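You operate a simulated robot arm through the tools that you are given. There is no shell and no other tool. Be economical: measure what you need, move in short steps, check, and stop when the job is done.

You run a simulated robot arm. Do the job below in one go: nothing can be reset, and whatever is moved stays where it is left.

JOB
Dust all six truffles with cocoa and cover the tray again.
Fine: lid on the red mat, shake the steel sieve over the tray, sieve back, lid seated; touch no truffle.

The check looks at the end state, three seconds after you hand in, the way a careful person would. Anything else that was tipped, shoved, dropped, spilled or broken makes it a failure. Lids that push on must go on centred and level and be pressed home; caps that screw on are set level and turned clockwise until they are tight.

ROBOT AND FRAMES
A 6-joint arm with a two-finger parallel gripper, fixed in place. Base frame: the origin is at the foot of the arm, x ahead of it, y to its left, z up; the work surface is at about z = 0.86. Readings come in m, degrees, newtons and seconds.
With the tool pointing down near the work surface it reaches from about 0.26 to 0.68 m from the base axis. Its first joint turns from -66.0 to 66.0 degrees. Payload 2.9 kg.
The tool frame sits at the grasp point between the pads (the TCP): z along the fingers, y along the line on which they close. The tips reach 0.03 m beyond it. The gripper opens to 0.11 m. The fingers are 0.02 m wide and 0.01 m thick; the gripper's body (0.048 by 0.112 m) begins 0.055 m behind the TCP.
Orientation is that of the tool frame in the base frame, as [roll, pitch, yaw] about the fixed x, y, z axes, in that order (R = Rz(yaw) Ry(pitch) Rx(roll)). With the fingers straight down and closing along the base's y, the tool's x points along the base's -x, its y along +y and its z along -z.

CONTROLS
- The arm moves only by the tool drive_tool. Its argument "targets" is a list of rows, each an object of numbers (a shift or turn left out is 0, a gripper value left out holds the last): "tx", "ty", "tz": the shift along the tool's x, y, z in units of 25 mm (1.0 is 25 mm); "ax", "ay", "az": the turn, a rotation vector about the tool's x, y, z in units of 4 degrees (1.0 is 4 degrees); "fingers": the finger opening in m, from 0 to 0.11. In form: [{"tx": .., "ty": .., "tz": .., "ax": .., "ay": .., "az": .., "fingers": ..}, ...]. A call has 1 to 20 rows; each row shifts and turns the commanded pose from where the row before left it, along the tool's axes as they then stand. A call with a number of a shift or a turn outside -1 to 1 is refused whole. Each row takes 0.2 s and may step no farther than 0.05 m and 8.6 degrees from the row before; otherwise, or with a gripper value out of range, the whole call is refused. A pose out of reach is approached as far as the arm can. The call stops where the force on the tool passes 40 N (or 10 N more than at its start, if that is more) or the arm is blocked; 0.2 s more then pass. Each finger travels about 0.108 m/s and halts on what it meets, pressing with about 26 N; the grip force reading is that of the motor and also rises with nothing between the fingers. The clock runs only during rows and for 0.2 s after the last one: add rows that do not move to give the fingers time. It gives the time, the measured TCP pose, the force on the tool (base axes), the opening and the grip force at its end, in the units of the frame above (readings bear some noise).
- Cameras (640 x 400 px; columns grow to the right, rows downward): "scene" is fixed at [0.08, 0.4601, 1.3869]; the picture's right is [-0.50, -0.87, 0.00], its down [-0.56, 0.32, -0.77] and it looks along [0.66, -0.38, -0.64] (base axes); focal length 308 px, centre (320, 200). "wrist" rides on the gripper at [-0.036, 0, -0.057] in the tool frame; the picture's right is [0.00, -1.00, 0.00], its down [0.97, 0.00, -0.24] and it looks along [0.24, 0.00, 0.97] (tool axes); focal length 218 px, centre (320, 200).
- snapshot(camera): a new picture of that camera. No time passes.
- probe_pixels(camera, pixels): there is no depth. For up to 12 entries [column, row, z] of the newest picture of that camera ("zoom" is the newest enlarged one), the place [x, y] in the base frame at which the ray of that pixel passes the height z, good to about 0.003 m, but the place of the scene camera against the robot may be out by one fixed shift of up to 0.025 m in any direction. No time passes.
- close_up(camera, box): a new picture of the part [left, top, right, bottom] of that camera's present view, enlarged. No time passes.
- finish_job(): hands the job in; it is judged then, once.

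Work in short steps. Measure before you move; look again where a grasp or a placing could have gone wrong, and mend it. You have 80 turns and 38 pictures in all, those below and enlarged ones among them. Open the gripper and draw the arm clear of the work before you hand the job in, unless the task says otherwise; then end with one line.

The tools are called by a JSON object that holds its "op" and its "data". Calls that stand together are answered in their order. drive_tool: Moves the arm, as the interface text tells. Its arguments: {"type":"object","properties":{"targets":{"type":"array","items":{"type":"object","properties":{"tx":{"type":"number"},"ty":{"type":"number"},"tz":{"type":"number"},"ax":{"type":"number"},"ay":{"type":"number"},"az":{"type":"number"},"fingers":{"type":"number"}}}}},"required":["targets"]} The other tools are called the same way: snapshot (camera) takes a picture; probe_pixels (camera, pixels) gives the place at which the rays of pixels pass given heights; close_up (camera, box) takes an enlarged picture of a part of a camera's view; finish_job () hands the job in.

At the start:

```text
t: 0.0
ee_pos: [0.2976, 0.1883, 1.1882]
tool_rot: [-180.0, 0.0, -179.9]
contact_force: [0.7, -0.2, 0.2]
grip_width: 0.11
grip_force: 0.1
```

scene: 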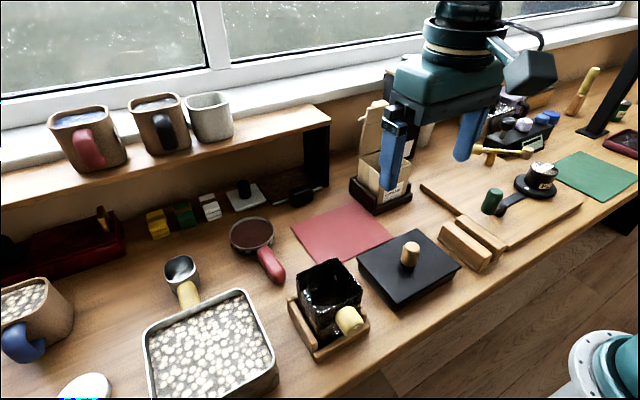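
wrist: 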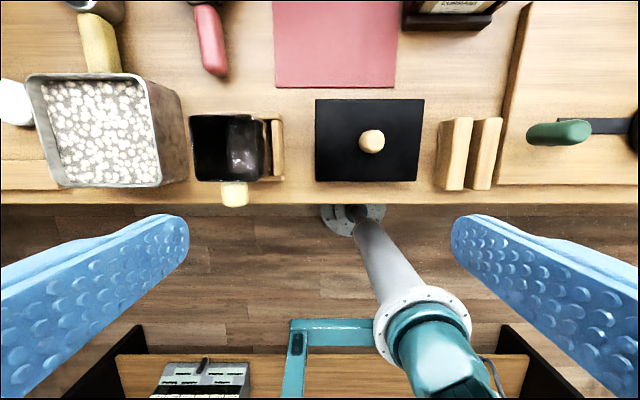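

I start by looking closely at the objects in the scene: black lid at (410,265), red mat (343,232), red-handled round item (252,235), black cup in cradle (330,305).

{"op": "close_up", "data": {"camera": "scene", "box": [210, 180, 470, 360]}}

{"op": "close_up", "data": {"camera": "wrist", "box": [160, 0, 520, 225]}}

```text
2.22 times, centred on (340, 270) of scene
```

zoom: 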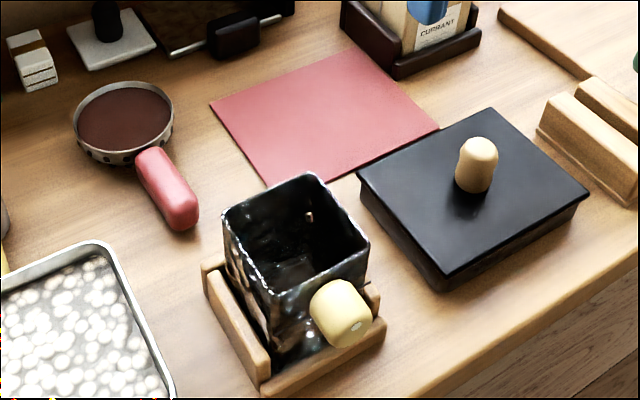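

```text
1.78 times, centred on (340, 112) of wrist
```

zoom: 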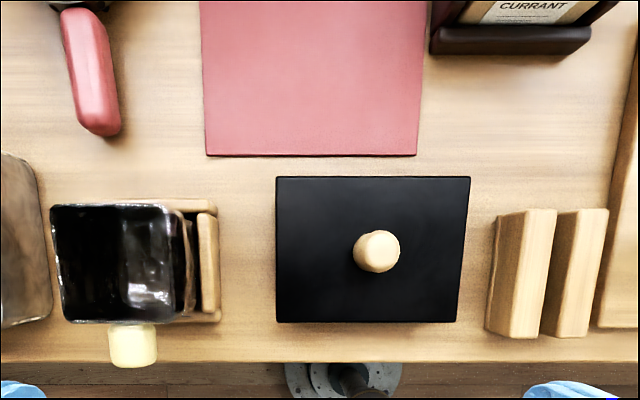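

Next I measure from the wrist picture: lid corners and knob, mat corners, handle of the sieve at several heights.

{"op": "snapshot", "data": {"camera": "wrist"}}

{"op": "probe_pixels", "data": {"camera": "wrist", "pixels": [[316, 99, 0.9], [424, 99, 0.9], [417, 181, 0.9], [315, 181, 0.9], [372, 141, 0.94], [372, 141, 0.92], [275, 87, 0.862], [395, 87, 0.862], [272, 0, 0.862], [400, 0, 0.862], [215, 75, 0.87], [201, 5, 0.87]]}}

{"op": "probe_pixels", "data": {"camera": "scene", "pixels": [[358, 264, 0.9], [411, 230, 0.9], [462, 269, 0.9], [400, 306, 0.9], [410, 243, 0.94], [292, 226, 0.862], [353, 202, 0.862], [330, 262, 0.862], [394, 238, 0.862], [252, 233, 0.88], [265, 248, 0.88], [277, 277, 0.87]]}}

```text
33 pictures are left
```

wrist: 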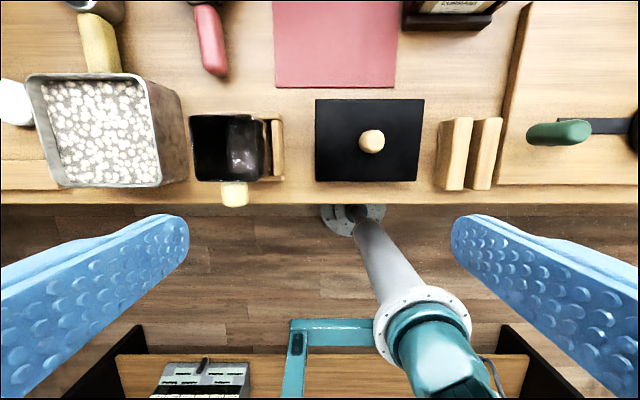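

```text
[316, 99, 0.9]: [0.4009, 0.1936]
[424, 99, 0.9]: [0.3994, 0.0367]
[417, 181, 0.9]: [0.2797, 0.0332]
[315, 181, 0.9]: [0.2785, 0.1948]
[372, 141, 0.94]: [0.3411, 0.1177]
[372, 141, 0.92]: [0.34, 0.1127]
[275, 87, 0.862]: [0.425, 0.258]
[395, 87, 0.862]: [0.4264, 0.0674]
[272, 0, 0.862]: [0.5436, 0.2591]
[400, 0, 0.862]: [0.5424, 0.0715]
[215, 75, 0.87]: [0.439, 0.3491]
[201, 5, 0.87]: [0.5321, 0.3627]
```

```text
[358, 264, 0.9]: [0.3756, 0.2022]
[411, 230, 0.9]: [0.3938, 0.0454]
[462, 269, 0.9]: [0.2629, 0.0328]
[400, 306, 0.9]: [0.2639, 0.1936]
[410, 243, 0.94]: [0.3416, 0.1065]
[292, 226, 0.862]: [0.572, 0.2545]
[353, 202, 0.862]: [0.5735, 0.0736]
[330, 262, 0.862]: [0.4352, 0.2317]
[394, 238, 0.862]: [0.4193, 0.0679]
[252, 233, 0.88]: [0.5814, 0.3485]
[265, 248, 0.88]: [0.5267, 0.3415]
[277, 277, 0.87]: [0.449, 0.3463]
```

The lid seems centred near (0.34, 0.114), the mat spans x 0.425–0.57, y 0.07–0.26. I move the hand above the lid for a parallax measurement of knob height.

{"op": "drive_tool", "data": {"targets": [{"ty": -1, "tz": 0.9}, {"ty": -1, "tz": 0.9}, {"ty": -0.97, "tz": 0.9}, {"tx": -0.8, "tz": 0.5}, {}]}}

{"op": "snapshot", "data": {"camera": "wrist"}}

```text
t: 1.2
ee_pos: [0.3187, 0.1153, 1.1087]
tool_rot: [-180.0, 0.0, -180.0]
contact_force: [0.4, 0.5, 0.5]
grip_width: 0.1102
grip_force: 0.1
```

```text
32 pictures are left
```

wrist: 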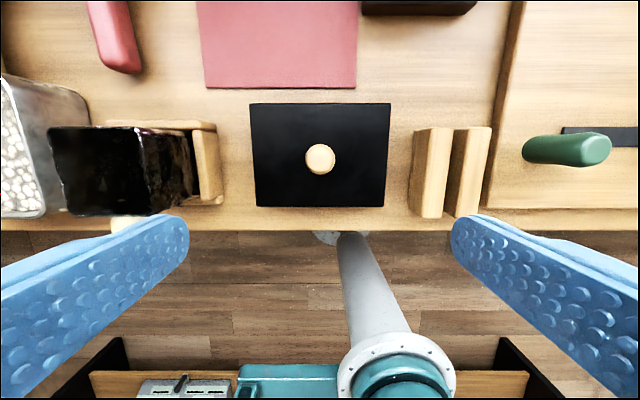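

{"op": "probe_pixels", "data": {"camera": "wrist", "pixels": [[320, 159, 0.96], [320, 159, 0.94], [320, 159, 0.92], [250, 104, 0.9], [390, 103, 0.9], [384, 207, 0.9], [257, 207, 0.9], [250, 104, 0.91], [390, 103, 0.91], [384, 207, 0.91], [305, 159, 0.94], [335, 159, 0.94]]}}

{"op": "close_up", "data": {"camera": "wrist", "box": [230, 80, 410, 220]}}

```text
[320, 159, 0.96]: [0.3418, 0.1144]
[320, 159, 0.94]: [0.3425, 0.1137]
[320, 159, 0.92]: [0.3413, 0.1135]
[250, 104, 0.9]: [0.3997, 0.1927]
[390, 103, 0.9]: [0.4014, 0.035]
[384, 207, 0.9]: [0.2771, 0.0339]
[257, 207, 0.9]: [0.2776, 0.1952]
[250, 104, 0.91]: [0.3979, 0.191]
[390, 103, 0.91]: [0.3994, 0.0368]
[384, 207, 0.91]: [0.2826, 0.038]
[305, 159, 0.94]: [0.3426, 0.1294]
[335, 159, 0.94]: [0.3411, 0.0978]
```

```text
2.86 times, centred on (320, 150) of wrist
```

zoom: 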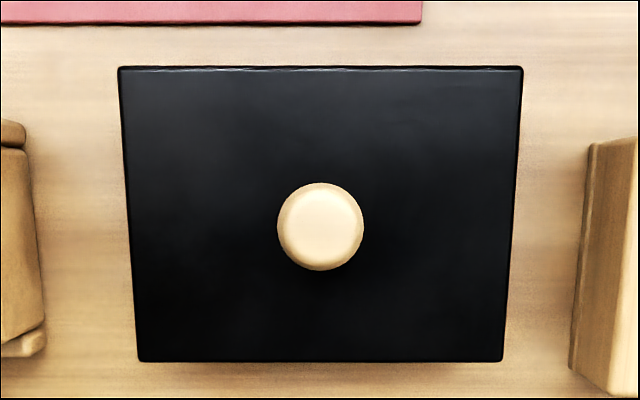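

The knob is near (0.3415, 0.1137), top at about z 0.925, lid top about 0.90. I descend over the knob to TCP z ≈ 0.94, then look from the scene.

{"op": "drive_tool", "data": {"targets": [{"tx": -0.9, "ty": -0.07, "tz": 0.9, "fingers": 0.08}, {"tz": 1}, {"tz": 1}, {"tz": 1}, {"tz": 1}, {"tz": 1}, {"tz": 0.8}, {}]}}

{"op": "close_up", "data": {"camera": "scene", "box": [340, 180, 500, 320]}}

```text
t: 3.0
ee_pos: [0.3419, 0.1134, 0.941]
tool_rot: [180.0, -0.1, 180.0]
contact_force: [0.6, -0.7, -0.9]
grip_width: 0.0799
grip_force: 0.1
```

```text
2.86 times, centred on (420, 250) of scene
```

zoom: 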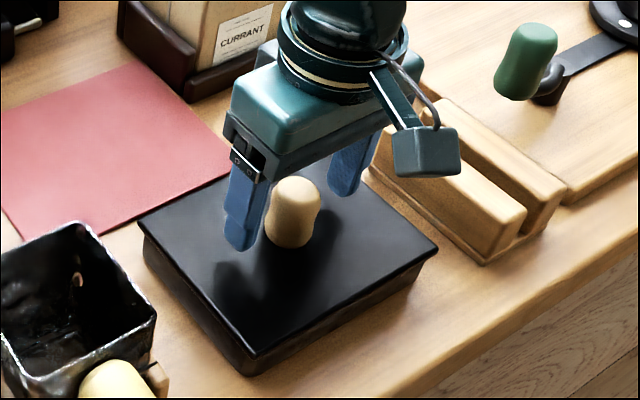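

The fingers straddle the knob with tips slightly above the lid. I go 5 mm lower and close.

{"op": "drive_tool", "data": {"targets": [{"tz": 0.2}, {"fingers": 0.0}, {}, {}, {}]}}

```text
t: 4.2
ee_pos: [0.3424, 0.1147, 0.9366]
tool_rot: [180.0, -0.1, -180.0]
contact_force: [0.2, 1.0, 0.8]
grip_width: 0.031
grip_force: 26.3
```

Knob gripped (width 0.031). I lift slowly 40 mm and check.

{"op": "drive_tool", "data": {"targets": [{"tz": -0.4}, {"tz": -0.6}, {"tz": -0.8}, {"tz": -1}, {"tz": -1}, {}]}}

{"op": "snapshot", "data": {"camera": "scene"}}

```text
t: 5.6
ee_pos: [0.339, 0.1133, 1.031]
tool_rot: [-180.0, 0.1, 180.0]
contact_force: [1.2, 0.4, -0.4]
grip_width: 0.0001
grip_force: 26.0
```

```text
29 pictures are left
```

scene: 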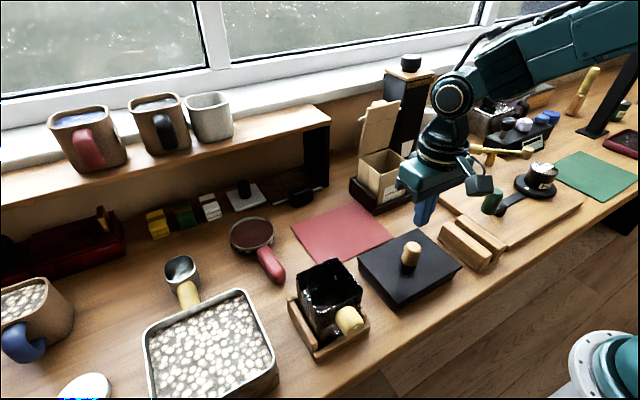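

The fingers slipped off the knob (width 0); the lid looks unmoved at (410,268). I return lower, stepping gently until the tips nearly touch the lid.

{"op": "drive_tool", "data": {"targets": [{"fingers": 0.07}, {"tx": -0.1}, {}, {}, {"tz": 1}, {"tz": 1}, {"tz": 1}, {"tz": 0.8}, {"tz": 0.2}, {"tz": 0.1}, {}]}}

{"op": "close_up", "data": {"camera": "scene", "box": [370, 220, 460, 290]}}

```text
t: 8.0
ee_pos: [0.3438, 0.1109, 0.9289]
tool_rot: [180.0, 0.1, -179.9]
contact_force: [0.0, -0.4, 0.4]
grip_width: 0.07
grip_force: 0.1
```

```text
5.71 times, centred on (415, 255) of scene
```

zoom: 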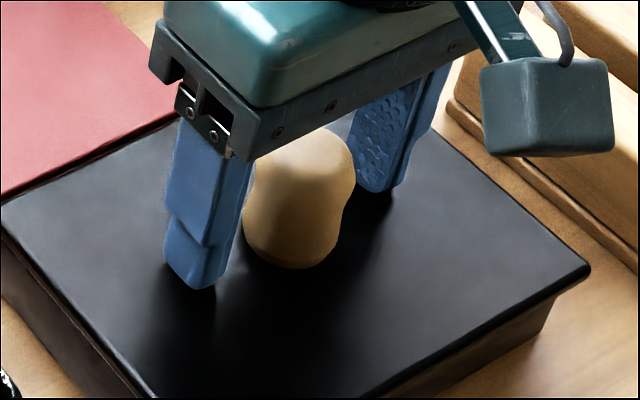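

Tips still clear the lid slightly. I step down further in small increments while watching the force.

{"op": "drive_tool", "data": {"targets": [{"tz": 0.1}, {"tz": 0.1}, {}]}}

{"op": "close_up", "data": {"camera": "scene", "box": [370, 220, 460, 290]}}

```text
t: 8.5
ee_pos: [0.345, 0.1124, 0.927]
tool_rot: [179.9, 0.2, -180.0]
contact_force: [-2.7, -1.1, 7.0]
grip_width: 0.0702
grip_force: 0.0
stopped in row 2: the force on the tool passed its limit (the readings are from after the stop); the commanded pose is now the measured one
```

```text
5.71 times, centred on (415, 255) of scene
```

zoom: 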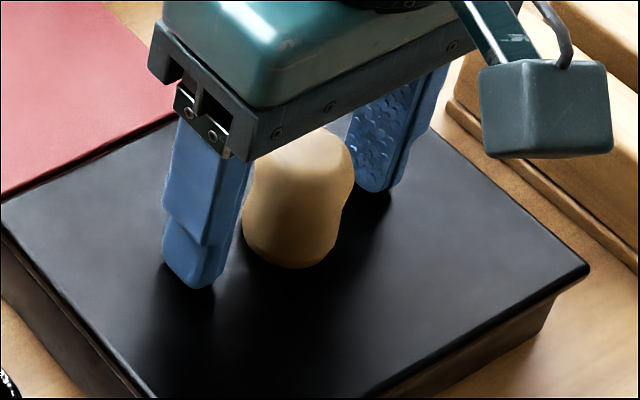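

Tips touched the lid at TCP z ≈ 0.927, so I back off 2 mm, correct x, close on the lower knob and lift slowly a little, checking width.

{"op": "drive_tool", "data": {"targets": [{"tz": -0.08, "tx": 0.1}, {"fingers": 0.0}, {}, {}, {}]}}

{"op": "drive_tool", "data": {"targets": [{"tz": -0.1}, {"tz": -0.1}, {"tz": -0.1}, {"tz": -0.1}, {}]}}

```text
t: 9.7
ee_pos: [0.3416, 0.1123, 0.9292]
tool_rot: [179.9, 0.1, -180.0]
contact_force: [0.4, 7.8, -1.8]
grip_width: 0.0309
grip_force: 26.1
```

```text
t: 10.9
ee_pos: [0.3421, 0.1114, 0.9386]
tool_rot: [-180.0, 0.2, 179.9]
contact_force: [-0.2, -0.4, -0.4]
grip_width: 0.0306
grip_force: 25.9
```

Width stays 0.031 after rising 1 cm. I check whether the lid came along.

{"op": "close_up", "data": {"camera": "scene", "box": [340, 210, 500, 320]}}

```text
3.64 times, centred on (420, 265) of scene
```

zoom: 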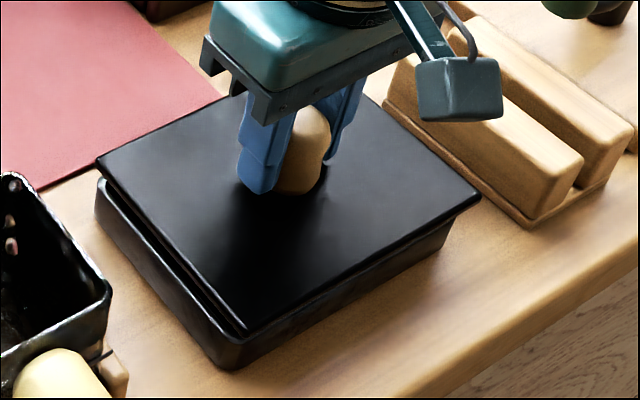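

The lid lifted level. I raise to z ≈ 1.01, then carry it over the mat at (0.498, 0.164).

{"op": "drive_tool", "data": {"targets": [{"tz": -0.5}, {"tz": -0.8}, {"tz": -0.8}, {"tz": -0.7}, {"tx": -0.5}, {"tx": -0.8}, {"tx": -0.8}, {"tx": -0.8, "ty": 0.4}, {"tx": -0.8, "ty": 0.4}, {"tx": -0.8, "ty": 0.4}, {"tx": -0.8, "ty": 0.4}, {"tx": -0.6, "ty": 0.3}, {"tx": -0.3, "ty": 0.15}, {}]}}

{"op": "snapshot", "data": {"camera": "scene"}}

```text
t: 13.9
ee_pos: [0.4977, 0.1629, 1.0111]
tool_rot: [180.0, 0.2, -179.9]
contact_force: [0.8, 0.2, -1.6]
grip_width: 0.0308
grip_force: 26.4
```

```text
25 pictures are left
```

scene: 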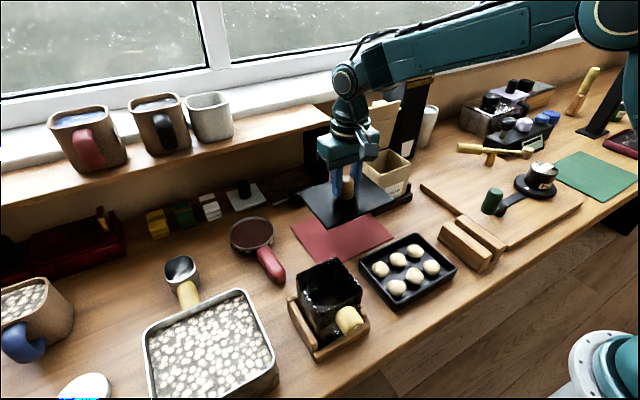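

The tray is open with six truffles. I lower the lid onto the mat, with small steps at the end, to feel contact.

{"op": "drive_tool", "data": {"targets": [{"tz": 0.8}, {"tz": 0.8}, {"tz": 0.8}, {"tz": 0.8}, {"tz": 0.4}, {"tz": 0.15}, {}]}}

{"op": "close_up", "data": {"camera": "scene", "box": [270, 150, 430, 270]}}

```text
t: 15.5
ee_pos: [0.4956, 0.1621, 0.916]
tool_rot: [-180.0, 0.2, -180.0]
contact_force: [-0.3, 0.3, -0.8]
grip_width: 0.0308
grip_force: 26.1
```

```text
3.33 times, centred on (350, 210) of scene
```

zoom: 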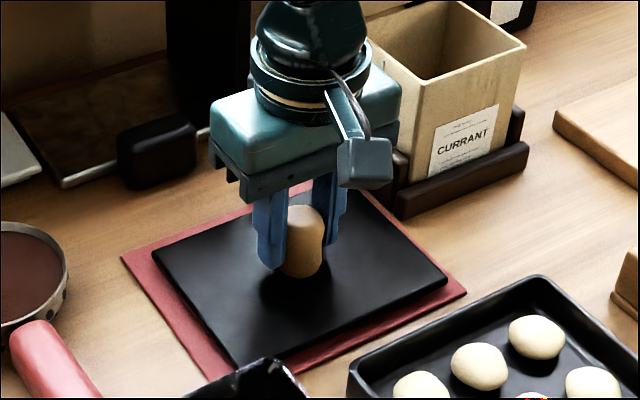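

Not in contact yet; on target. I keep lowering in 2–3 mm steps.

{"op": "drive_tool", "data": {"targets": [{"tz": 0.1}, {"tz": 0.1}, {"tz": 0.1}, {}]}}

```text
t: 16.5
ee_pos: [0.4982, 0.1635, 0.9097]
tool_rot: [179.8, 0.4, 180.0]
contact_force: [3.5, 3.5, 18.7]
grip_width: 0.0308
grip_force: 25.8
```

The lid rests on the mat (18.7 N, z 0.910). I relax slightly, open, and rise.

{"op": "drive_tool", "data": {"targets": [{"tz": -0.06}, {"fingers": 0.07}, {}, {}, {"tz": -0.5}, {"tz": -1}, {"tz": -1}, {"tz": -1}, {"tz": -1}, {"tz": -1}, {"tz": -1}, {}]}}

{"op": "snapshot", "data": {"camera": "wrist"}}

```text
t: 19.1
ee_pos: [0.496, 0.1638, 1.072]
tool_rot: [180.0, 0.2, -180.0]
contact_force: [-0.6, 0.4, 0.0]
grip_width: 0.07
grip_force: 0.0
```

```text
23 pictures are left
```

wrist: 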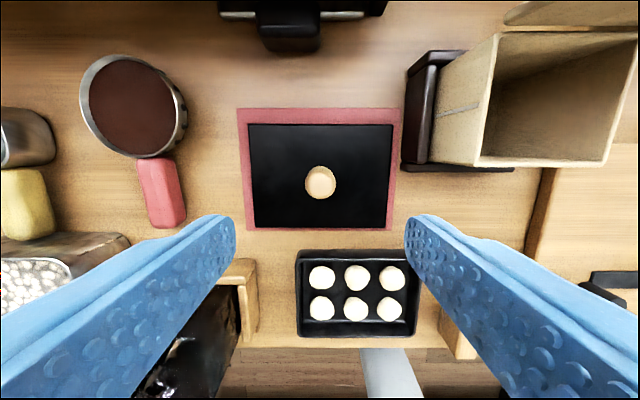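

The lid lies within the mat. Now I measure the sieve: rim (82–185, 55–157) and handle (137–185, 157–229).

{"op": "probe_pixels", "data": {"camera": "wrist", "pixels": [[130, 103, 0.9], [80, 103, 0.9], [182, 103, 0.9], [155, 160, 0.89], [167, 225, 0.89], [155, 160, 0.88], [167, 225, 0.88], [136, 190, 0.88], [180, 190, 0.88], [297, 252, 0.89], [418, 250, 0.89], [414, 335, 0.89]]}}

{"op": "drive_tool", "data": {"targets": [{"ty": 1}, {"ty": 1}, {"ty": 1}, {"ty": 1, "tx": 0.5}, {"ty": 1, "tx": 0.5}, {"ty": 1, "tx": 0.5}, {"ty": 1, "tx": 0.5}, {}]}}

{"op": "snapshot", "data": {"camera": "wrist"}}

{"op": "close_up", "data": {"camera": "scene", "box": [210, 200, 310, 290]}}

```text
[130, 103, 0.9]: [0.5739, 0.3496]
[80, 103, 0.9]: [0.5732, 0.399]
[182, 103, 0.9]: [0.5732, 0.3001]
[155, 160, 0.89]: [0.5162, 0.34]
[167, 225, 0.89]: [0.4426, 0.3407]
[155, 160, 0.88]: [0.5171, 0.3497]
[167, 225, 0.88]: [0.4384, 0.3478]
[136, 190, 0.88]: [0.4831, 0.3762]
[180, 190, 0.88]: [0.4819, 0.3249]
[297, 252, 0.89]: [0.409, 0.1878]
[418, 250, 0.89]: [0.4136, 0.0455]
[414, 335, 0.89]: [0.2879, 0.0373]
```

```text
t: 20.9
ee_pos: [0.4466, 0.3395, 1.0733]
tool_rot: [-180.0, 0.2, 180.0]
contact_force: [-0.4, 0.5, -0.9]
grip_width: 0.0702
grip_force: 0.1
```

```text
22 pictures are left
```

wrist: 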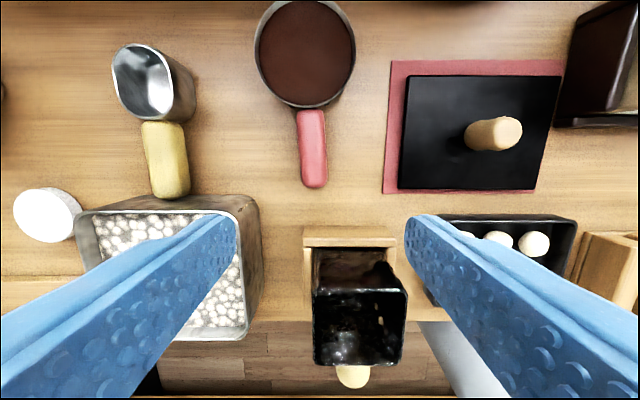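

```text
4.44 times, centred on (260, 245) of scene
```

zoom: 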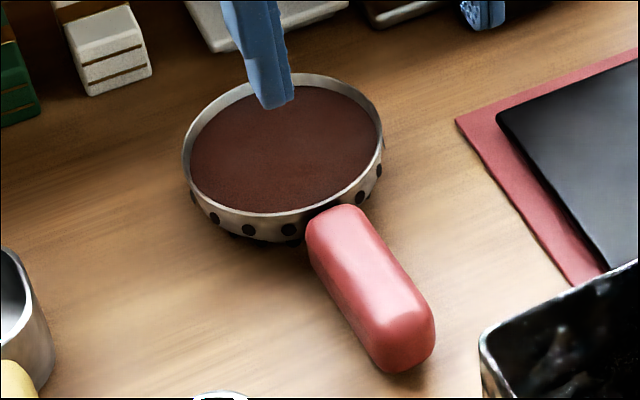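

Measuring the handle from this nearer view, at several heights.

{"op": "probe_pixels", "data": {"camera": "wrist", "pixels": [[311, 112, 0.88], [315, 186, 0.88], [311, 112, 0.9], [315, 186, 0.9], [299, 150, 0.88], [327, 150, 0.88], [299, 150, 0.9], [327, 150, 0.9], [305, 50, 0.9], [255, 50, 0.9], [356, 50, 0.9], [305, 105, 0.9]]}}

{"op": "probe_pixels", "data": {"camera": "scene", "pixels": [[262, 247, 0.885], [275, 280, 0.885], [268, 262, 0.885], [268, 262, 0.9]]}}

```text
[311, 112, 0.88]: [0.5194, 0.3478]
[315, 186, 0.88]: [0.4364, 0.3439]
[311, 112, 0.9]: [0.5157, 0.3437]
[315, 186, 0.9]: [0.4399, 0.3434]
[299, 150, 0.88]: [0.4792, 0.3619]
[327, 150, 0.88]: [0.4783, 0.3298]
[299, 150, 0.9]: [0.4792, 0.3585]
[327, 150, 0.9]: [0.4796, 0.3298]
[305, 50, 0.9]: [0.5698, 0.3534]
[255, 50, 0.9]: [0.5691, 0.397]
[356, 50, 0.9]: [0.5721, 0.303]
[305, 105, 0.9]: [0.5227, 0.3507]
```

```text
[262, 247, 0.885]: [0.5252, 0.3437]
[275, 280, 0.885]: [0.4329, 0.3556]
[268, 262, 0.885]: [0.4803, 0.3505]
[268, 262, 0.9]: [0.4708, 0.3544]
```

The handle runs from x 0.437 to 0.52 at y ≈ 0.346 (about 2.7° yaw), bowl centre (0.571, 0.351). I align and descend over x ≈ 0.498 to z ≈ 0.90.

{"op": "drive_tool", "data": {"targets": [{"tx": -1, "ty": 0.3, "az": -0.68}, {"tx": -1}, {"tz": 1}, {"tz": 1}, {"tz": 1}, {"tz": 1}, {"tz": 1}, {"tz": 1}, {"tz": 0.6}, {"tz": 0.2}, {}]}}

{"op": "close_up", "data": {"camera": "scene", "box": [210, 200, 310, 290]}}

```text
t: 23.3
ee_pos: [0.4952, 0.3474, 0.9021]
tool_rot: [-180.0, 0.1, -177.4]
contact_force: [-0.7, -1.2, 0.2]
grip_width: 0.0699
grip_force: 0.0
```

```text
4.44 times, centred on (260, 245) of scene
```

zoom: 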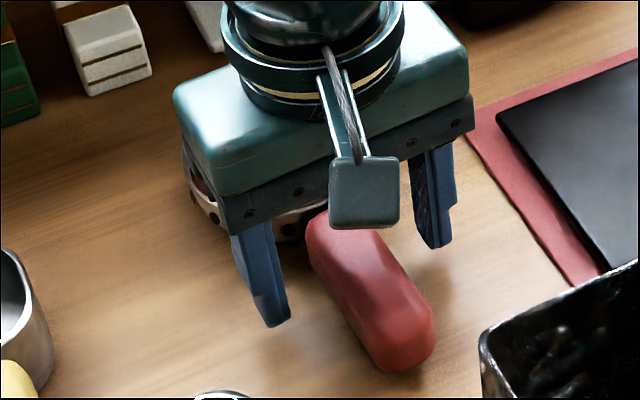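

Straddled properly. I go 6 mm lower and close.

{"op": "drive_tool", "data": {"targets": [{"tz": 0.25}, {"fingers": 0.0}, {}, {}, {}, {}]}}

```text
t: 24.7
ee_pos: [0.4959, 0.3473, 0.8961]
tool_rot: [180.0, 0.2, -177.3]
contact_force: [0.3, 1.1, -0.1]
grip_width: 0.0297
grip_force: 26.6
```

Gripped at width 0.030. I lift gently 3 cm and look for tilt.

{"op": "drive_tool", "data": {"targets": [{"tz": -0.2}, {"tz": -0.3}, {"tz": -0.4}, {"tz": -0.3}, {}]}}

{"op": "close_up", "data": {"camera": "scene", "box": [190, 180, 310, 290]}}

```text
t: 25.9
ee_pos: [0.4963, 0.3471, 0.9262]
tool_rot: [-180.0, 0.2, -177.3]
contact_force: [0.1, -0.5, -2.2]
grip_width: 0.0298
grip_force: 26.2
```

```text
3.64 times, centred on (250, 235) of scene
```

zoom: 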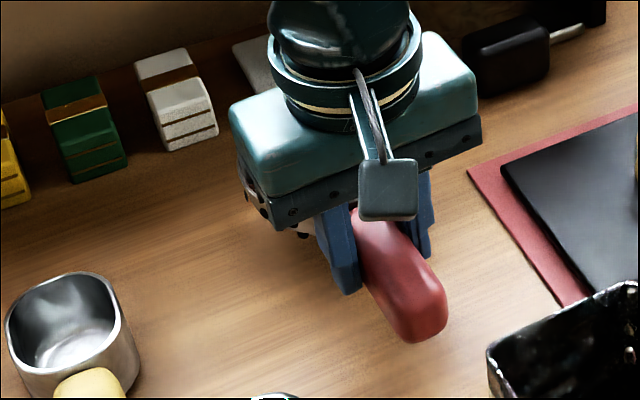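

Sieve is lifted level. I raise it to z ≈ 1.03 and carry it smoothly toward the tray.

{"op": "drive_tool", "data": {"targets": [{"tz": -0.3}, {"tz": -0.5}, {"tz": -0.6}, {"tz": -0.6}, {"tz": -0.6}, {"tz": -0.6}, {"tz": -0.5}, {"tz": -0.3}, {"tz": -0.15}, {}]}}

{"op": "snapshot", "data": {"camera": "wrist"}}

```text
t: 28.1
ee_pos: [0.496, 0.3483, 1.0306]
tool_rot: [-180.0, 0.2, -177.3]
contact_force: [0.3, 0.4, -2.6]
grip_width: 0.0298
grip_force: 26.5
```

```text
18 pictures are left
```

wrist: 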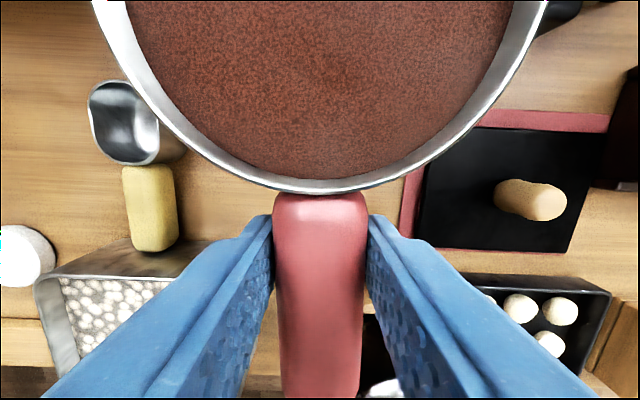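

The sieve is level, nothing leaked. Moving toward (0.30, 0.18) with ramped steps.

{"op": "drive_tool", "data": {"targets": [{"tx": 0.2, "ty": -0.16}, {"tx": 0.4, "ty": -0.32}, {"tx": 0.55, "ty": -0.44}, {"tx": 0.6, "ty": -0.47}, {"tx": 0.6, "ty": -0.47}, {"tx": 0.6, "ty": -0.47}, {"tx": 0.6, "ty": -0.47}, {"tx": 0.6, "ty": -0.47}, {"tx": 0.6, "ty": -0.47}, {"tx": 0.6, "ty": -0.47}, {"tx": 0.6, "ty": -0.47}, {"tx": 0.6, "ty": -0.47}, {"tx": 0.6, "ty": -0.47}, {"tx": 0.5, "ty": -0.41}, {"tx": 0.4, "ty": -0.32}, {"tx": 0.32, "ty": -0.26}, {"tx": 0.2, "ty": -0.15}, {"tx": 0.1, "ty": -0.07}, {}]}}

{"op": "drive_tool", "data": {"targets": [{"az": 0.3}, {"az": 0.6}, {"az": 0.9}, {"az": 1}, {"az": 1}, {"az": 1}, {"az": 1}, {"az": 1}, {"az": 1}, {"az": 1}, {"az": 1}, {"az": 1}, {"az": 1}, {"az": 1}, {"az": 1}, {"az": 0.9}, {"az": 0.6}, {"az": 0.3}, {}]}}

{"op": "snapshot", "data": {"camera": "scene"}}

{"op": "snapshot", "data": {"camera": "wrist"}}

```text
t: 32.1
ee_pos: [0.2874, 0.1646, 1.0297]
tool_rot: [180.0, 0.2, -177.3]
contact_force: [0.4, 0.5, -2.2]
grip_width: 0.0298
grip_force: 26.0
```

```text
t: 36.1
ee_pos: [0.2881, 0.1668, 1.0301]
tool_rot: [179.8, 0.1, 120.4]
contact_force: [-0.5, -0.1, -2.8]
grip_width: 0.0299
grip_force: 25.8
```

```text
17 pictures are left
```

scene: 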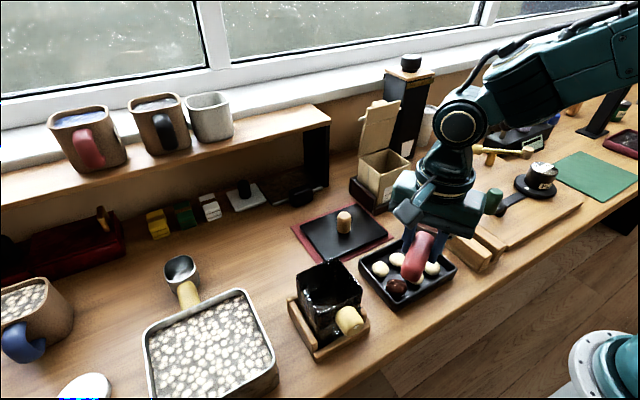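

```text
16 pictures are left
```

wrist: 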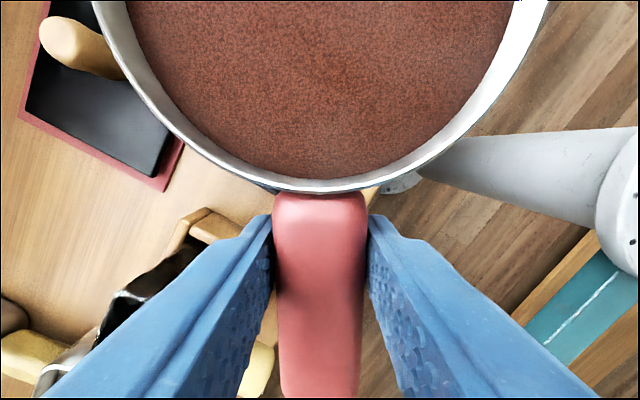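

One truffle at (397,286) already looks dusted. A close view to see how the cocoa lands and whether anything is spilled outside the tray.

{"op": "close_up", "data": {"camera": "scene", "box": [340, 210, 480, 320]}}

```text
3.64 times, centred on (410, 265) of scene
```

zoom: 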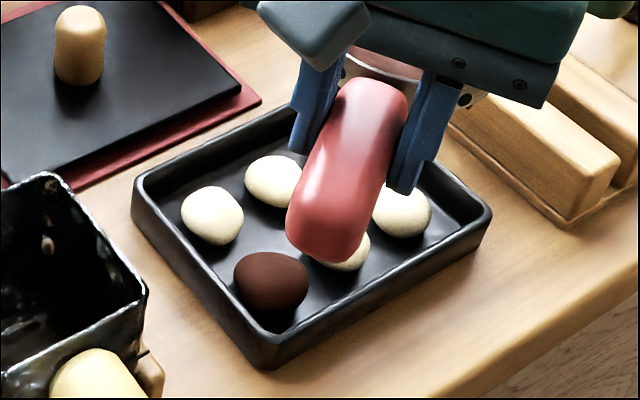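

Cocoa falls straight onto what is under the sieve when it jolts. I centre the sieve over the right part of the tray (centre ≈ (0.35, 0.092)), lower slightly, then shake side to side.

{"op": "drive_tool", "data": {"targets": [{"tx": -0.2, "ty": 0.15, "tz": 0.2}, {"tx": -0.4, "ty": 0.3, "tz": 0.4}, {"tx": -0.23, "ty": 0.18, "tz": 0.4}, {}, {"ty": 0.3}, {"ty": -0.6}, {"ty": 0.6}, {"ty": -0.6}, {"ty": 0.6}, {"ty": -0.6}, {"ty": 0.6}, {"ty": -0.6}, {"ty": 0.6}, {"ty": -0.3}, {}]}}

{"op": "close_up", "data": {"camera": "scene", "box": [340, 210, 480, 320]}}

```text
t: 39.3
ee_pos: [0.3116, 0.1569, 1.0046]
tool_rot: [179.8, 0.2, 120.3]
contact_force: [-0.1, -0.8, -2.1]
grip_width: 0.0298
grip_force: 26.3
```

```text
3.64 times, centred on (410, 265) of scene
```

zoom: 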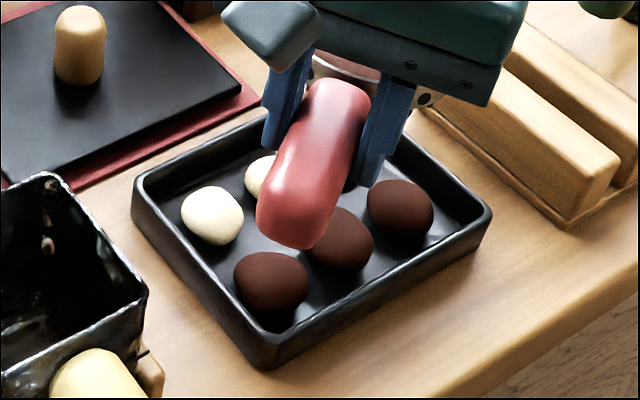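

Three near truffles are dusted. I shake nudged 12 mm outward, then raise and move to the left part (centre ≈ (0.36, 0.137)) and shake there. First the nudge and shake.

{"op": "drive_tool", "data": {"targets": [{"tx": -0.12, "ty": 0.2}, {"tx": -0.12, "ty": 0.21}, {"ty": 0.3}, {"ty": -0.6}, {"ty": 0.6}, {"ty": -0.6}, {"ty": 0.6}, {"ty": -0.6}, {"ty": 0.6}, {"ty": -0.3}, {"tz": -0.5}, {"tz": -0.7}, {"tz": -0.4}, {}]}}

{"op": "probe_pixels", "data": {"camera": "scene", "pixels": [[299, 268, 0.94], [299, 268, 0.96], [332, 308, 0.94], [332, 308, 0.96], [362, 290, 0.94], [362, 290, 0.96]]}}

{"op": "snapshot", "data": {"camera": "scene"}}

```text
t: 42.3
ee_pos: [0.3229, 0.1567, 1.0447]
tool_rot: [179.9, 0.1, 120.3]
contact_force: [0.1, -0.6, -1.4]
grip_width: 0.0296
grip_force: 26.6
```

```text
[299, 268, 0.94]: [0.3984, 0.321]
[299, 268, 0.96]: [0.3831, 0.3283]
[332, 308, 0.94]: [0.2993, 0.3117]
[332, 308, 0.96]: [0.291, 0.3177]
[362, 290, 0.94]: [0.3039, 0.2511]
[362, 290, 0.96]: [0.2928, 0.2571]
```

```text
13 pictures are left
```

scene: 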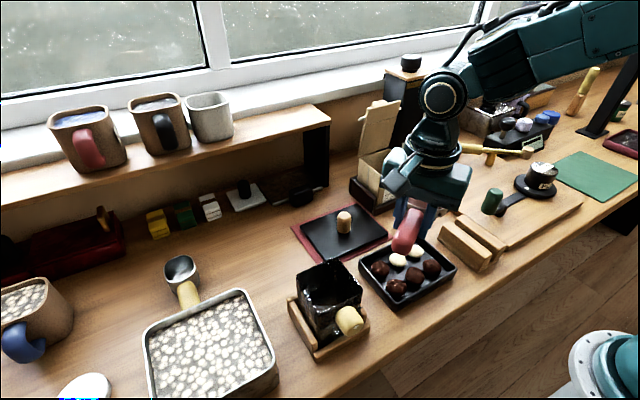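

Two truffles at (398,260) and (415,250) (far middle, far right) are still white. The sieve sits above them, so I shake more here.

{"op": "drive_tool", "data": {"targets": [{"tz": 0.7}, {"tz": 0.7}, {"ty": 0.3}, {"ty": -0.6}, {"ty": 0.6}, {"ty": -0.6}, {"ty": 0.6}, {"ty": -0.6}, {"ty": 0.6}, {"ty": -0.6}, {"ty": 0.6}, {"ty": -0.6}, {"ty": 0.6}, {"ty": -0.3}, {}]}}

{"op": "close_up", "data": {"camera": "scene", "box": [340, 210, 480, 320]}}

```text
t: 45.5
ee_pos: [0.324, 0.1564, 1.0097]
tool_rot: [179.8, 0.1, 120.3]
contact_force: [-0.3, -0.3, -1.9]
grip_width: 0.0297
grip_force: 26.1
```

```text
3.64 times, centred on (410, 265) of scene
```

zoom: 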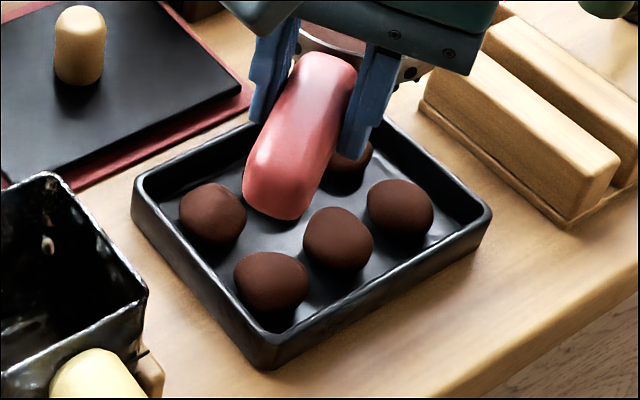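

Five are clearly dusted; the far-middle one is hidden. I raise gently and look.

{"op": "drive_tool", "data": {"targets": [{"tz": -0.3}, {"tz": -0.6}, {"tz": -0.5}, {"tz": -0.2}, {}]}}

{"op": "close_up", "data": {"camera": "scene", "box": [340, 210, 480, 320]}}

```text
t: 46.7
ee_pos: [0.3226, 0.154, 1.0496]
tool_rot: [179.8, 0.1, 120.3]
contact_force: [-0.1, 0.9, -3.3]
grip_width: 0.0301
grip_force: 26.2
```

```text
3.64 times, centred on (410, 265) of scene
```

zoom: 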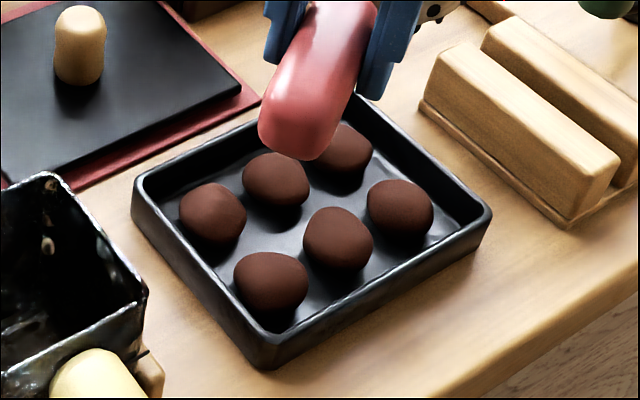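

All six truffles are evenly dusted, with no spill visible. I rotate the sieve back smoothly over the tray, then carry it back above its old place.

{"op": "drive_tool", "data": {"targets": [{"az": -0.2}, {"az": -0.4}, {"az": -0.7}, {"az": -1}, {"az": -1}, {"az": -1}, {"az": -1}, {"az": -1}, {"az": -1}, {"az": -1}, {"az": -1}, {"az": -1}, {"az": -1}, {"az": -1}, {"az": -1}, {"az": -1}, {"az": -0.7}, {"az": -0.4}, {"az": -0.2}, {}]}}

{"op": "drive_tool", "data": {"targets": [{"tx": -0.1, "ty": 0.1}, {"tx": -0.2, "ty": 0.2}, {"tx": -0.35, "ty": 0.36}, {"tx": -0.5, "ty": 0.51}, {"tx": -0.5, "ty": 0.51}, {"tx": -0.5, "ty": 0.51}, {"tx": -0.5, "ty": 0.51}, {"tx": -0.5, "ty": 0.51}, {"tx": -0.5, "ty": 0.51}, {"tx": -0.5, "ty": 0.51}, {"tx": -0.5, "ty": 0.51}, {"tx": -0.5, "ty": 0.51}, {"tx": -0.5, "ty": 0.51}, {"tx": -0.5, "ty": 0.51}, {"tx": -0.5, "ty": 0.51}, {"tx": -0.35, "ty": 0.36}, {"tx": -0.2, "ty": 0.2}, {"tx": -0.08, "ty": 0.07}, {}]}}

```text
t: 50.9
ee_pos: [0.3235, 0.1547, 1.0505]
tool_rot: [180.0, 0.1, -177.2]
contact_force: [-0.7, -0.8, -2.3]
grip_width: 0.0297
grip_force: 26.1
```

```text
t: 54.9
ee_pos: [0.4962, 0.3507, 1.0507]
tool_rot: [179.9, 0.2, -177.4]
contact_force: [-0.3, -0.9, -2.9]
grip_width: 0.0301
grip_force: 25.7
```

Back above the original spot (y 3 mm off, corrected). I lower to just above the surface.

{"op": "drive_tool", "data": {"targets": [{"ty": -0.12, "tz": 0.2}, {"tz": 0.4}, {"tz": 0.6}, {"tz": 0.7}, {"tz": 0.7}, {"tz": 0.7}, {"tz": 0.7}, {"tz": 0.6}, {"tz": 0.5}, {"tz": 0.3}, {"tz": 0.2}, {"tz": 0.1}, {"tz": 0.1}, {}]}}

{"op": "close_up", "data": {"camera": "scene", "box": [190, 180, 310, 290]}}

```text
t: 57.9
ee_pos: [0.4978, 0.3465, 0.9045]
tool_rot: [180.0, 0.2, -177.3]
contact_force: [1.0, -0.3, -2.6]
grip_width: 0.0297
grip_force: 26.1
```

```text
3.64 times, centred on (250, 235) of scene
```

zoom: 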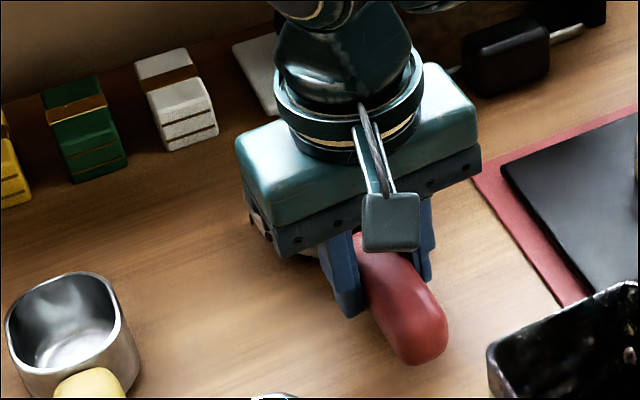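

Nearly down, in place. I lower in fine steps until touch.

{"op": "drive_tool", "data": {"targets": [{"tz": 0.1}, {"tz": 0.08}, {"tz": 0.06}, {"tz": 0.06}, {}]}}

```text
t: 59.1
ee_pos: [0.4982, 0.3471, 0.8982]
tool_rot: [-179.9, 0.2, -177.2]
contact_force: [-0.7, 0.2, -2.5]
grip_width: 0.0295
grip_force: 25.9
```

{"op": "drive_tool", "data": {"targets": [{"tz": 0.05}, {"tz": 0.04}, {}]}}

```text
t: 59.9
ee_pos: [0.4968, 0.3475, 0.8961]
tool_rot: [-179.9, 0.3, -177.3]
contact_force: [-1.5, 0.2, 3.2]
grip_width: 0.0297
grip_force: 26.2
```

Contact felt (force +3.2 N, z 0.896 as when grasped). I release and rise.

{"op": "drive_tool", "data": {"targets": [{"fingers": 0.05}, {"fingers": 0.07}, {}, {"tz": -0.4}, {"tz": -1}, {"tz": -1}, {"tz": -1}, {"tz": -1}, {"tz": -1}, {"tz": -1}, {"tz": -0.6, "az": 0.68}, {}]}}

{"op": "snapshot", "data": {"camera": "scene"}}

```text
t: 62.5
ee_pos: [0.4957, 0.3492, 1.0707]
tool_rot: [180.0, 0.1, -180.0]
contact_force: [-0.7, 0.0, -0.3]
grip_width: 0.0701
grip_force: 0.0
```

```text
9 pictures are left
```

scene: 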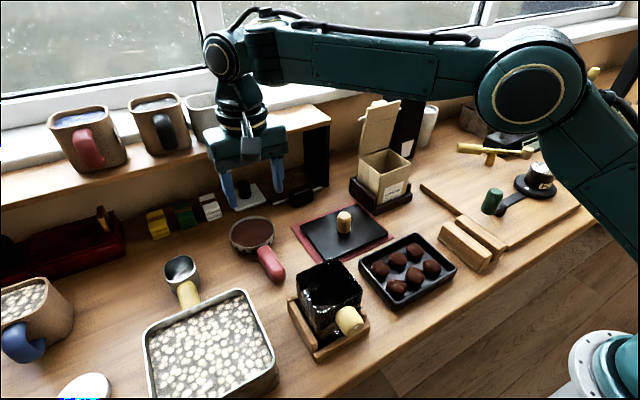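

The sieve is back in place with cocoa intact. Now back above the lid knob (0.4975, 0.163).

{"op": "drive_tool", "data": {"targets": [{"ty": -1}, {"ty": -1}, {"ty": -1}, {"ty": -1}, {"ty": -1}, {"ty": -1}, {"ty": -1}, {"ty": -0.43, "tx": -0.07}, {"tz": 0.9}, {"tz": 0.9}, {"tz": 0.9}, {"tz": 0.9}, {}]}}

{"op": "snapshot", "data": {"camera": "wrist"}}

```text
t: 65.3
ee_pos: [0.499, 0.1615, 0.9792]
tool_rot: [179.9, 0.3, 179.9]
contact_force: [0.2, -0.4, 0.5]
grip_width: 0.0698
grip_force: 0.0
```

```text
8 pictures are left
```

wrist: 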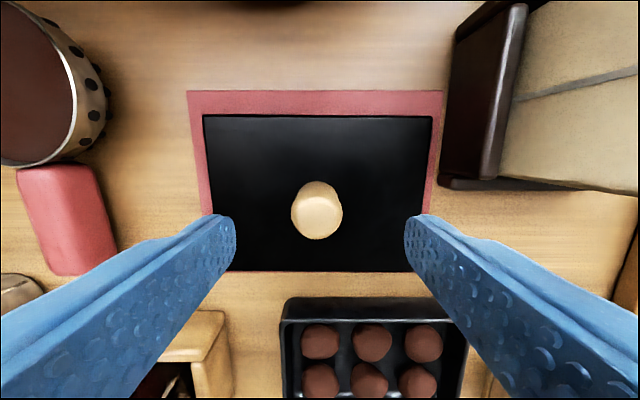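

Knob centred between fingers. I take an enlarged look to judge lid yaw and probe the knob position.

{"op": "probe_pixels", "data": {"camera": "wrist", "pixels": [[317, 211, 0.905], [203, 115, 0.878], [432, 117, 0.878], [188, 91, 0.862], [442, 91, 0.862], [225, 270, 0.878], [413, 272, 0.878], [285, 300, 0.89], [467, 298, 0.89]]}}

{"op": "close_up", "data": {"camera": "wrist", "box": [180, 80, 480, 330]}}

```text
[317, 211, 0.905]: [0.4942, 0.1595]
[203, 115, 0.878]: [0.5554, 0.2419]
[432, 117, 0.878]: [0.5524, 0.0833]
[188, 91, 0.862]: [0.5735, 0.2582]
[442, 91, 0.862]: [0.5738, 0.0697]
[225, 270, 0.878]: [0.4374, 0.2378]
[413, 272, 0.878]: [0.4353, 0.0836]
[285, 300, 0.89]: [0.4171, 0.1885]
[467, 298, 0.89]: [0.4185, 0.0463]
```

```text
1.60 times, centred on (330, 205) of wrist
```

zoom: 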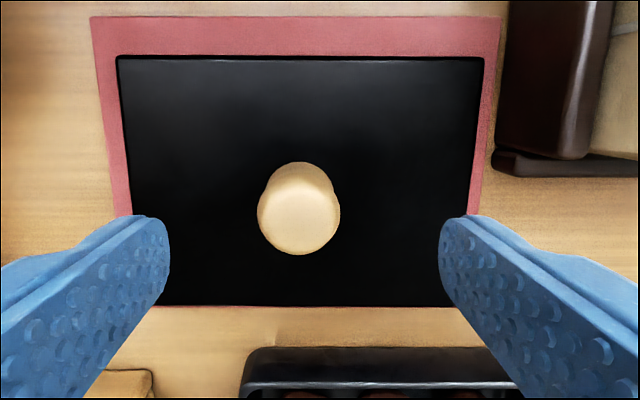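

I take two more still readings to average out noise before gripping at the same offset (0.4969, 0.1631).

{"op": "drive_tool", "data": {"targets": [{}]}}

{"op": "drive_tool", "data": {"targets": [{}]}}

{"op": "drive_tool", "data": {"targets": [{}]}}

{"op": "drive_tool", "data": {"targets": [{}]}}

```text
t: 65.7
ee_pos: [0.4982, 0.1612, 0.9816]
tool_rot: [180.0, 0.3, -179.9]
contact_force: [0.3, -0.9, 0.0]
grip_width: 0.0701
grip_force: 0.1
```

```text
t: 66.1
ee_pos: [0.4988, 0.1611, 0.9809]
tool_rot: [180.0, 0.3, -180.0]
contact_force: [-0.8, 0.6, -0.2]
grip_width: 0.0698
grip_force: 0.1
```

```text
t: 66.5
ee_pos: [0.4981, 0.1603, 0.9814]
tool_rot: [-180.0, 0.3, -180.0]
contact_force: [-0.2, 0.5, 0.0]
grip_width: 0.07
grip_force: 0.1
```

```text
t: 66.9
ee_pos: [0.4994, 0.1616, 0.9807]
tool_rot: [-180.0, 0.2, -179.9]
contact_force: [-0.2, -0.2, -0.4]
grip_width: 0.0698
grip_force: 0.0
```

Mean (0.4987, 0.1611, 0.981). I correct 2 mm in x and y, descend to z ≈ 0.912 and close on the knob.

{"op": "drive_tool", "data": {"targets": [{"tx": 0.07, "ty": 0.08}, {"tz": 0.8}, {"tz": 0.8}, {"tz": 0.7}, {"tz": 0.35}, {"tz": 0.1}, {}, {"fingers": 0.0}, {}, {}, {}]}}

```text
t: 69.3
ee_pos: [0.4987, 0.1637, 0.9116]
tool_rot: [180.0, 0.2, -179.9]
contact_force: [-1.0, 0.0, -0.6]
grip_width: 0.0308
grip_force: 25.7
```

Gripped. I lift and carry the lid back by exactly the reverse shift, with a 0.4° yaw correction.

{"op": "drive_tool", "data": {"targets": [{"tz": -0.3}, {"tz": -0.6}, {"tz": -0.9}, {"tz": -0.9}, {"tz": -0.8}, {"tx": 0.4, "ty": -0.15}, {"tx": 0.8, "ty": -0.3}, {"tx": 0.8, "ty": -0.3}, {"tx": 0.8, "ty": -0.3}, {"tx": 0.8, "ty": -0.3}, {"tx": 0.8, "ty": -0.3}, {"tx": 0.8, "ty": -0.3}, {"tx": 0.6, "ty": -0.1}, {"tx": 0.3}, {"tx": 0.1}, {"az": -0.1}, {}]}}

{"op": "drive_tool", "data": {"targets": [{}]}}

{"op": "drive_tool", "data": {"targets": [{}]}}

{"op": "drive_tool", "data": {"targets": [{}]}}

{"op": "snapshot", "data": {"camera": "scene"}}

```text
t: 72.9
ee_pos: [0.341, 0.1117, 0.9996]
tool_rot: [-180.0, 0.2, -179.6]
contact_force: [-0.3, -0.4, 0.6]
grip_width: 0.0307
grip_force: 26.2
```

```text
t: 73.3
ee_pos: [0.3416, 0.1128, 0.9979]
tool_rot: [-180.0, 0.2, -179.5]
contact_force: [-0.9, 0.4, -0.9]
grip_width: 0.0308
grip_force: 25.8
```

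```text
t: 73.7
ee_pos: [0.3424, 0.1127, 0.9986]
tool_rot: [-179.9, 0.2, -179.6]
contact_force: [0.5, -0.4, -1.5]
grip_width: 0.031
grip_force: 25.9
```

```text
t: 74.1
ee_pos: [0.3414, 0.1128, 0.9985]
tool_rot: [-180.0, 0.2, -179.5]
contact_force: [-0.7, -0.2, -0.7]
grip_width: 0.0308
grip_force: 26.0
```

```text
6 pictures are left
```

scene: 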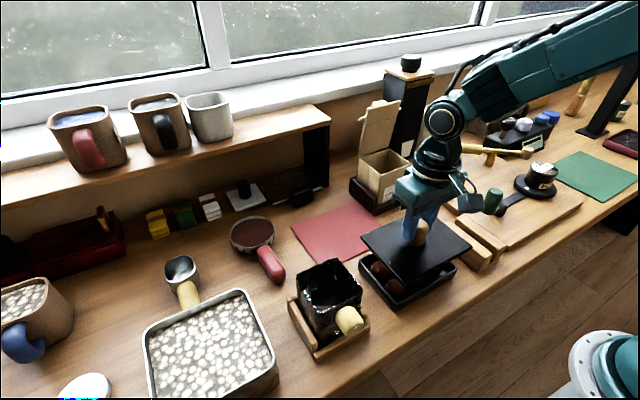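

Mean position (0.3416, 0.1125), matching the seated grasp. I lower to just above the tray (z ≈ 0.941) and check alignment.

{"op": "drive_tool", "data": {"targets": [{"tz": 0.6}, {"tz": 0.8}, {"tz": 0.6}, {"tz": 0.3}, {}]}}

{"op": "close_up", "data": {"camera": "scene", "box": [340, 210, 480, 320]}}

```text
t: 75.3
ee_pos: [0.3427, 0.1136, 0.9424]
tool_rot: [-180.0, 0.4, -179.7]
contact_force: [1.6, 4.5, 17.6]
grip_width: 0.0318
grip_force: 25.8
```

```text
3.64 times, centred on (410, 265) of scene
```

zoom: 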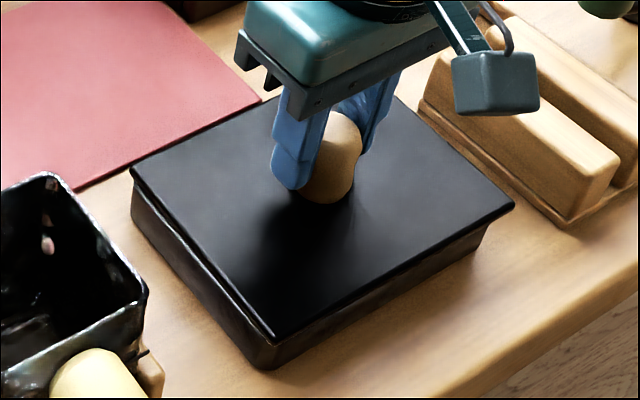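

Contact came early (17.6 N at z 0.942) and the lid sits a few mm high, so I won't force it. I release it resting on the tray and rise to the earlier survey pose to compare with the seated picture.

{"op": "drive_tool", "data": {"targets": [{"fingers": 0.05}, {"fingers": 0.07}, {}, {"tz": -0.4}, {"tz": -1}, {"tz": -1}, {"tz": -1}, {"tz": -1}, {"tz": -1}, {"tz": -1}, {"tx": 0.92, "ty": 0.1, "tz": -0.25, "az": 0.1}, {}]}}

{"op": "close_up", "data": {"camera": "wrist", "box": [230, 80, 410, 220]}}

{"op": "close_up", "data": {"camera": "scene", "box": [340, 210, 480, 320]}}

```text
t: 77.9
ee_pos: [0.3181, 0.114, 1.1084]
tool_rot: [180.0, 0.3, 179.9]
contact_force: [-0.1, -0.1, 0.1]
grip_width: 0.07
grip_force: 0.1
```

```text
2.86 times, centred on (320, 150) of wrist
```

zoom: 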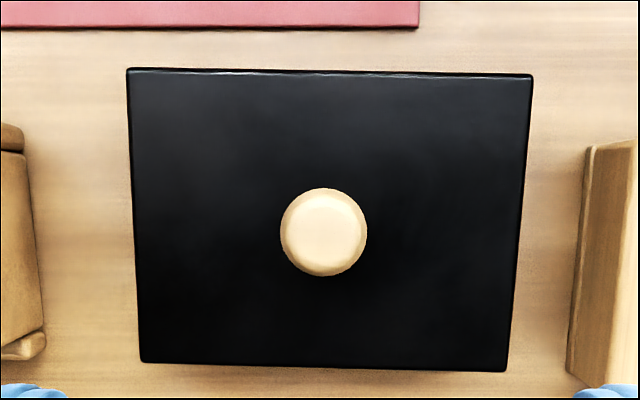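

```text
3.64 times, centred on (410, 265) of scene
```

zoom: 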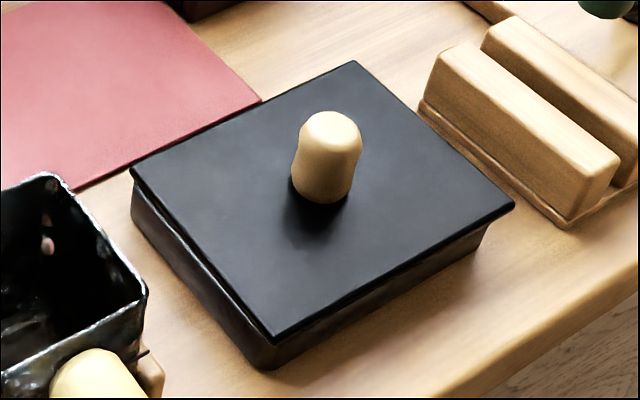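

Compared with the seated picture, the lid is about 2.6 mm too far toward −y and turned ~1.2° clockwise; x is right. I regrip the knob and then lift, shift +y and turn back.

{"op": "drive_tool", "data": {"targets": [{"tx": -0.94, "ty": -0.11, "tz": 0.9}, {"tz": 1}, {"tz": 1}, {"tz": 1}, {"tz": 1}, {"tz": 1}, {"tz": 0.7}, {"tz": 0.25}, {}, {"fingers": 0.0}, {}, {}, {}]}}

{"op": "drive_tool", "data": {"targets": [{}]}}

{"op": "drive_tool", "data": {"targets": [{}]}}

```text
t: 80.7
ee_pos: [0.3419, 0.1133, 0.9376]
tool_rot: [-179.9, 0.2, -180.0]
contact_force: [-1.8, 0.1, 9.4]
grip_width: 0.0312
grip_force: 26.1
```

```text
t: 81.1
ee_pos: [0.3423, 0.1126, 0.9362]
tool_rot: [180.0, 0.2, 180.0]
contact_force: [-2.8, -0.7, 10.4]
grip_width: 0.0313
grip_force: 25.5
```

```text
t: 81.5
ee_pos: [0.3428, 0.1123, 0.936]
tool_rot: [180.0, 0.2, -180.0]
contact_force: [-0.3, -1.2, 9.8]
grip_width: 0.0315
grip_force: 26.0
```

Gripped, tips just on the lid. I lift 10 mm, turn +1.2°, shift +2 mm in y, and lower carefully, reading force.

{"op": "drive_tool", "data": {"targets": [{"tz": -0.2}, {"tz": -0.2}, {"tz": -0.1}, {"az": -0.3, "ty": 0.07}, {}]}}

{"op": "drive_tool", "data": {"targets": [{"tz": 0.2}, {"tz": 0.15}, {"tz": 0.1}, {}]}}

```text
t: 82.7
ee_pos: [0.3417, 0.1142, 0.949]
tool_rot: [-180.0, 0.3, -178.7]
contact_force: [0.5, 0.7, -0.5]
grip_width: 0.031
grip_force: 26.0
```

```text
t: 83.7
ee_pos: [0.3423, 0.1128, 0.9368]
tool_rot: [-180.0, 0.2, -178.8]
contact_force: [0.2, 0.4, -0.3]
grip_width: 0.0307
grip_force: 26.2
```

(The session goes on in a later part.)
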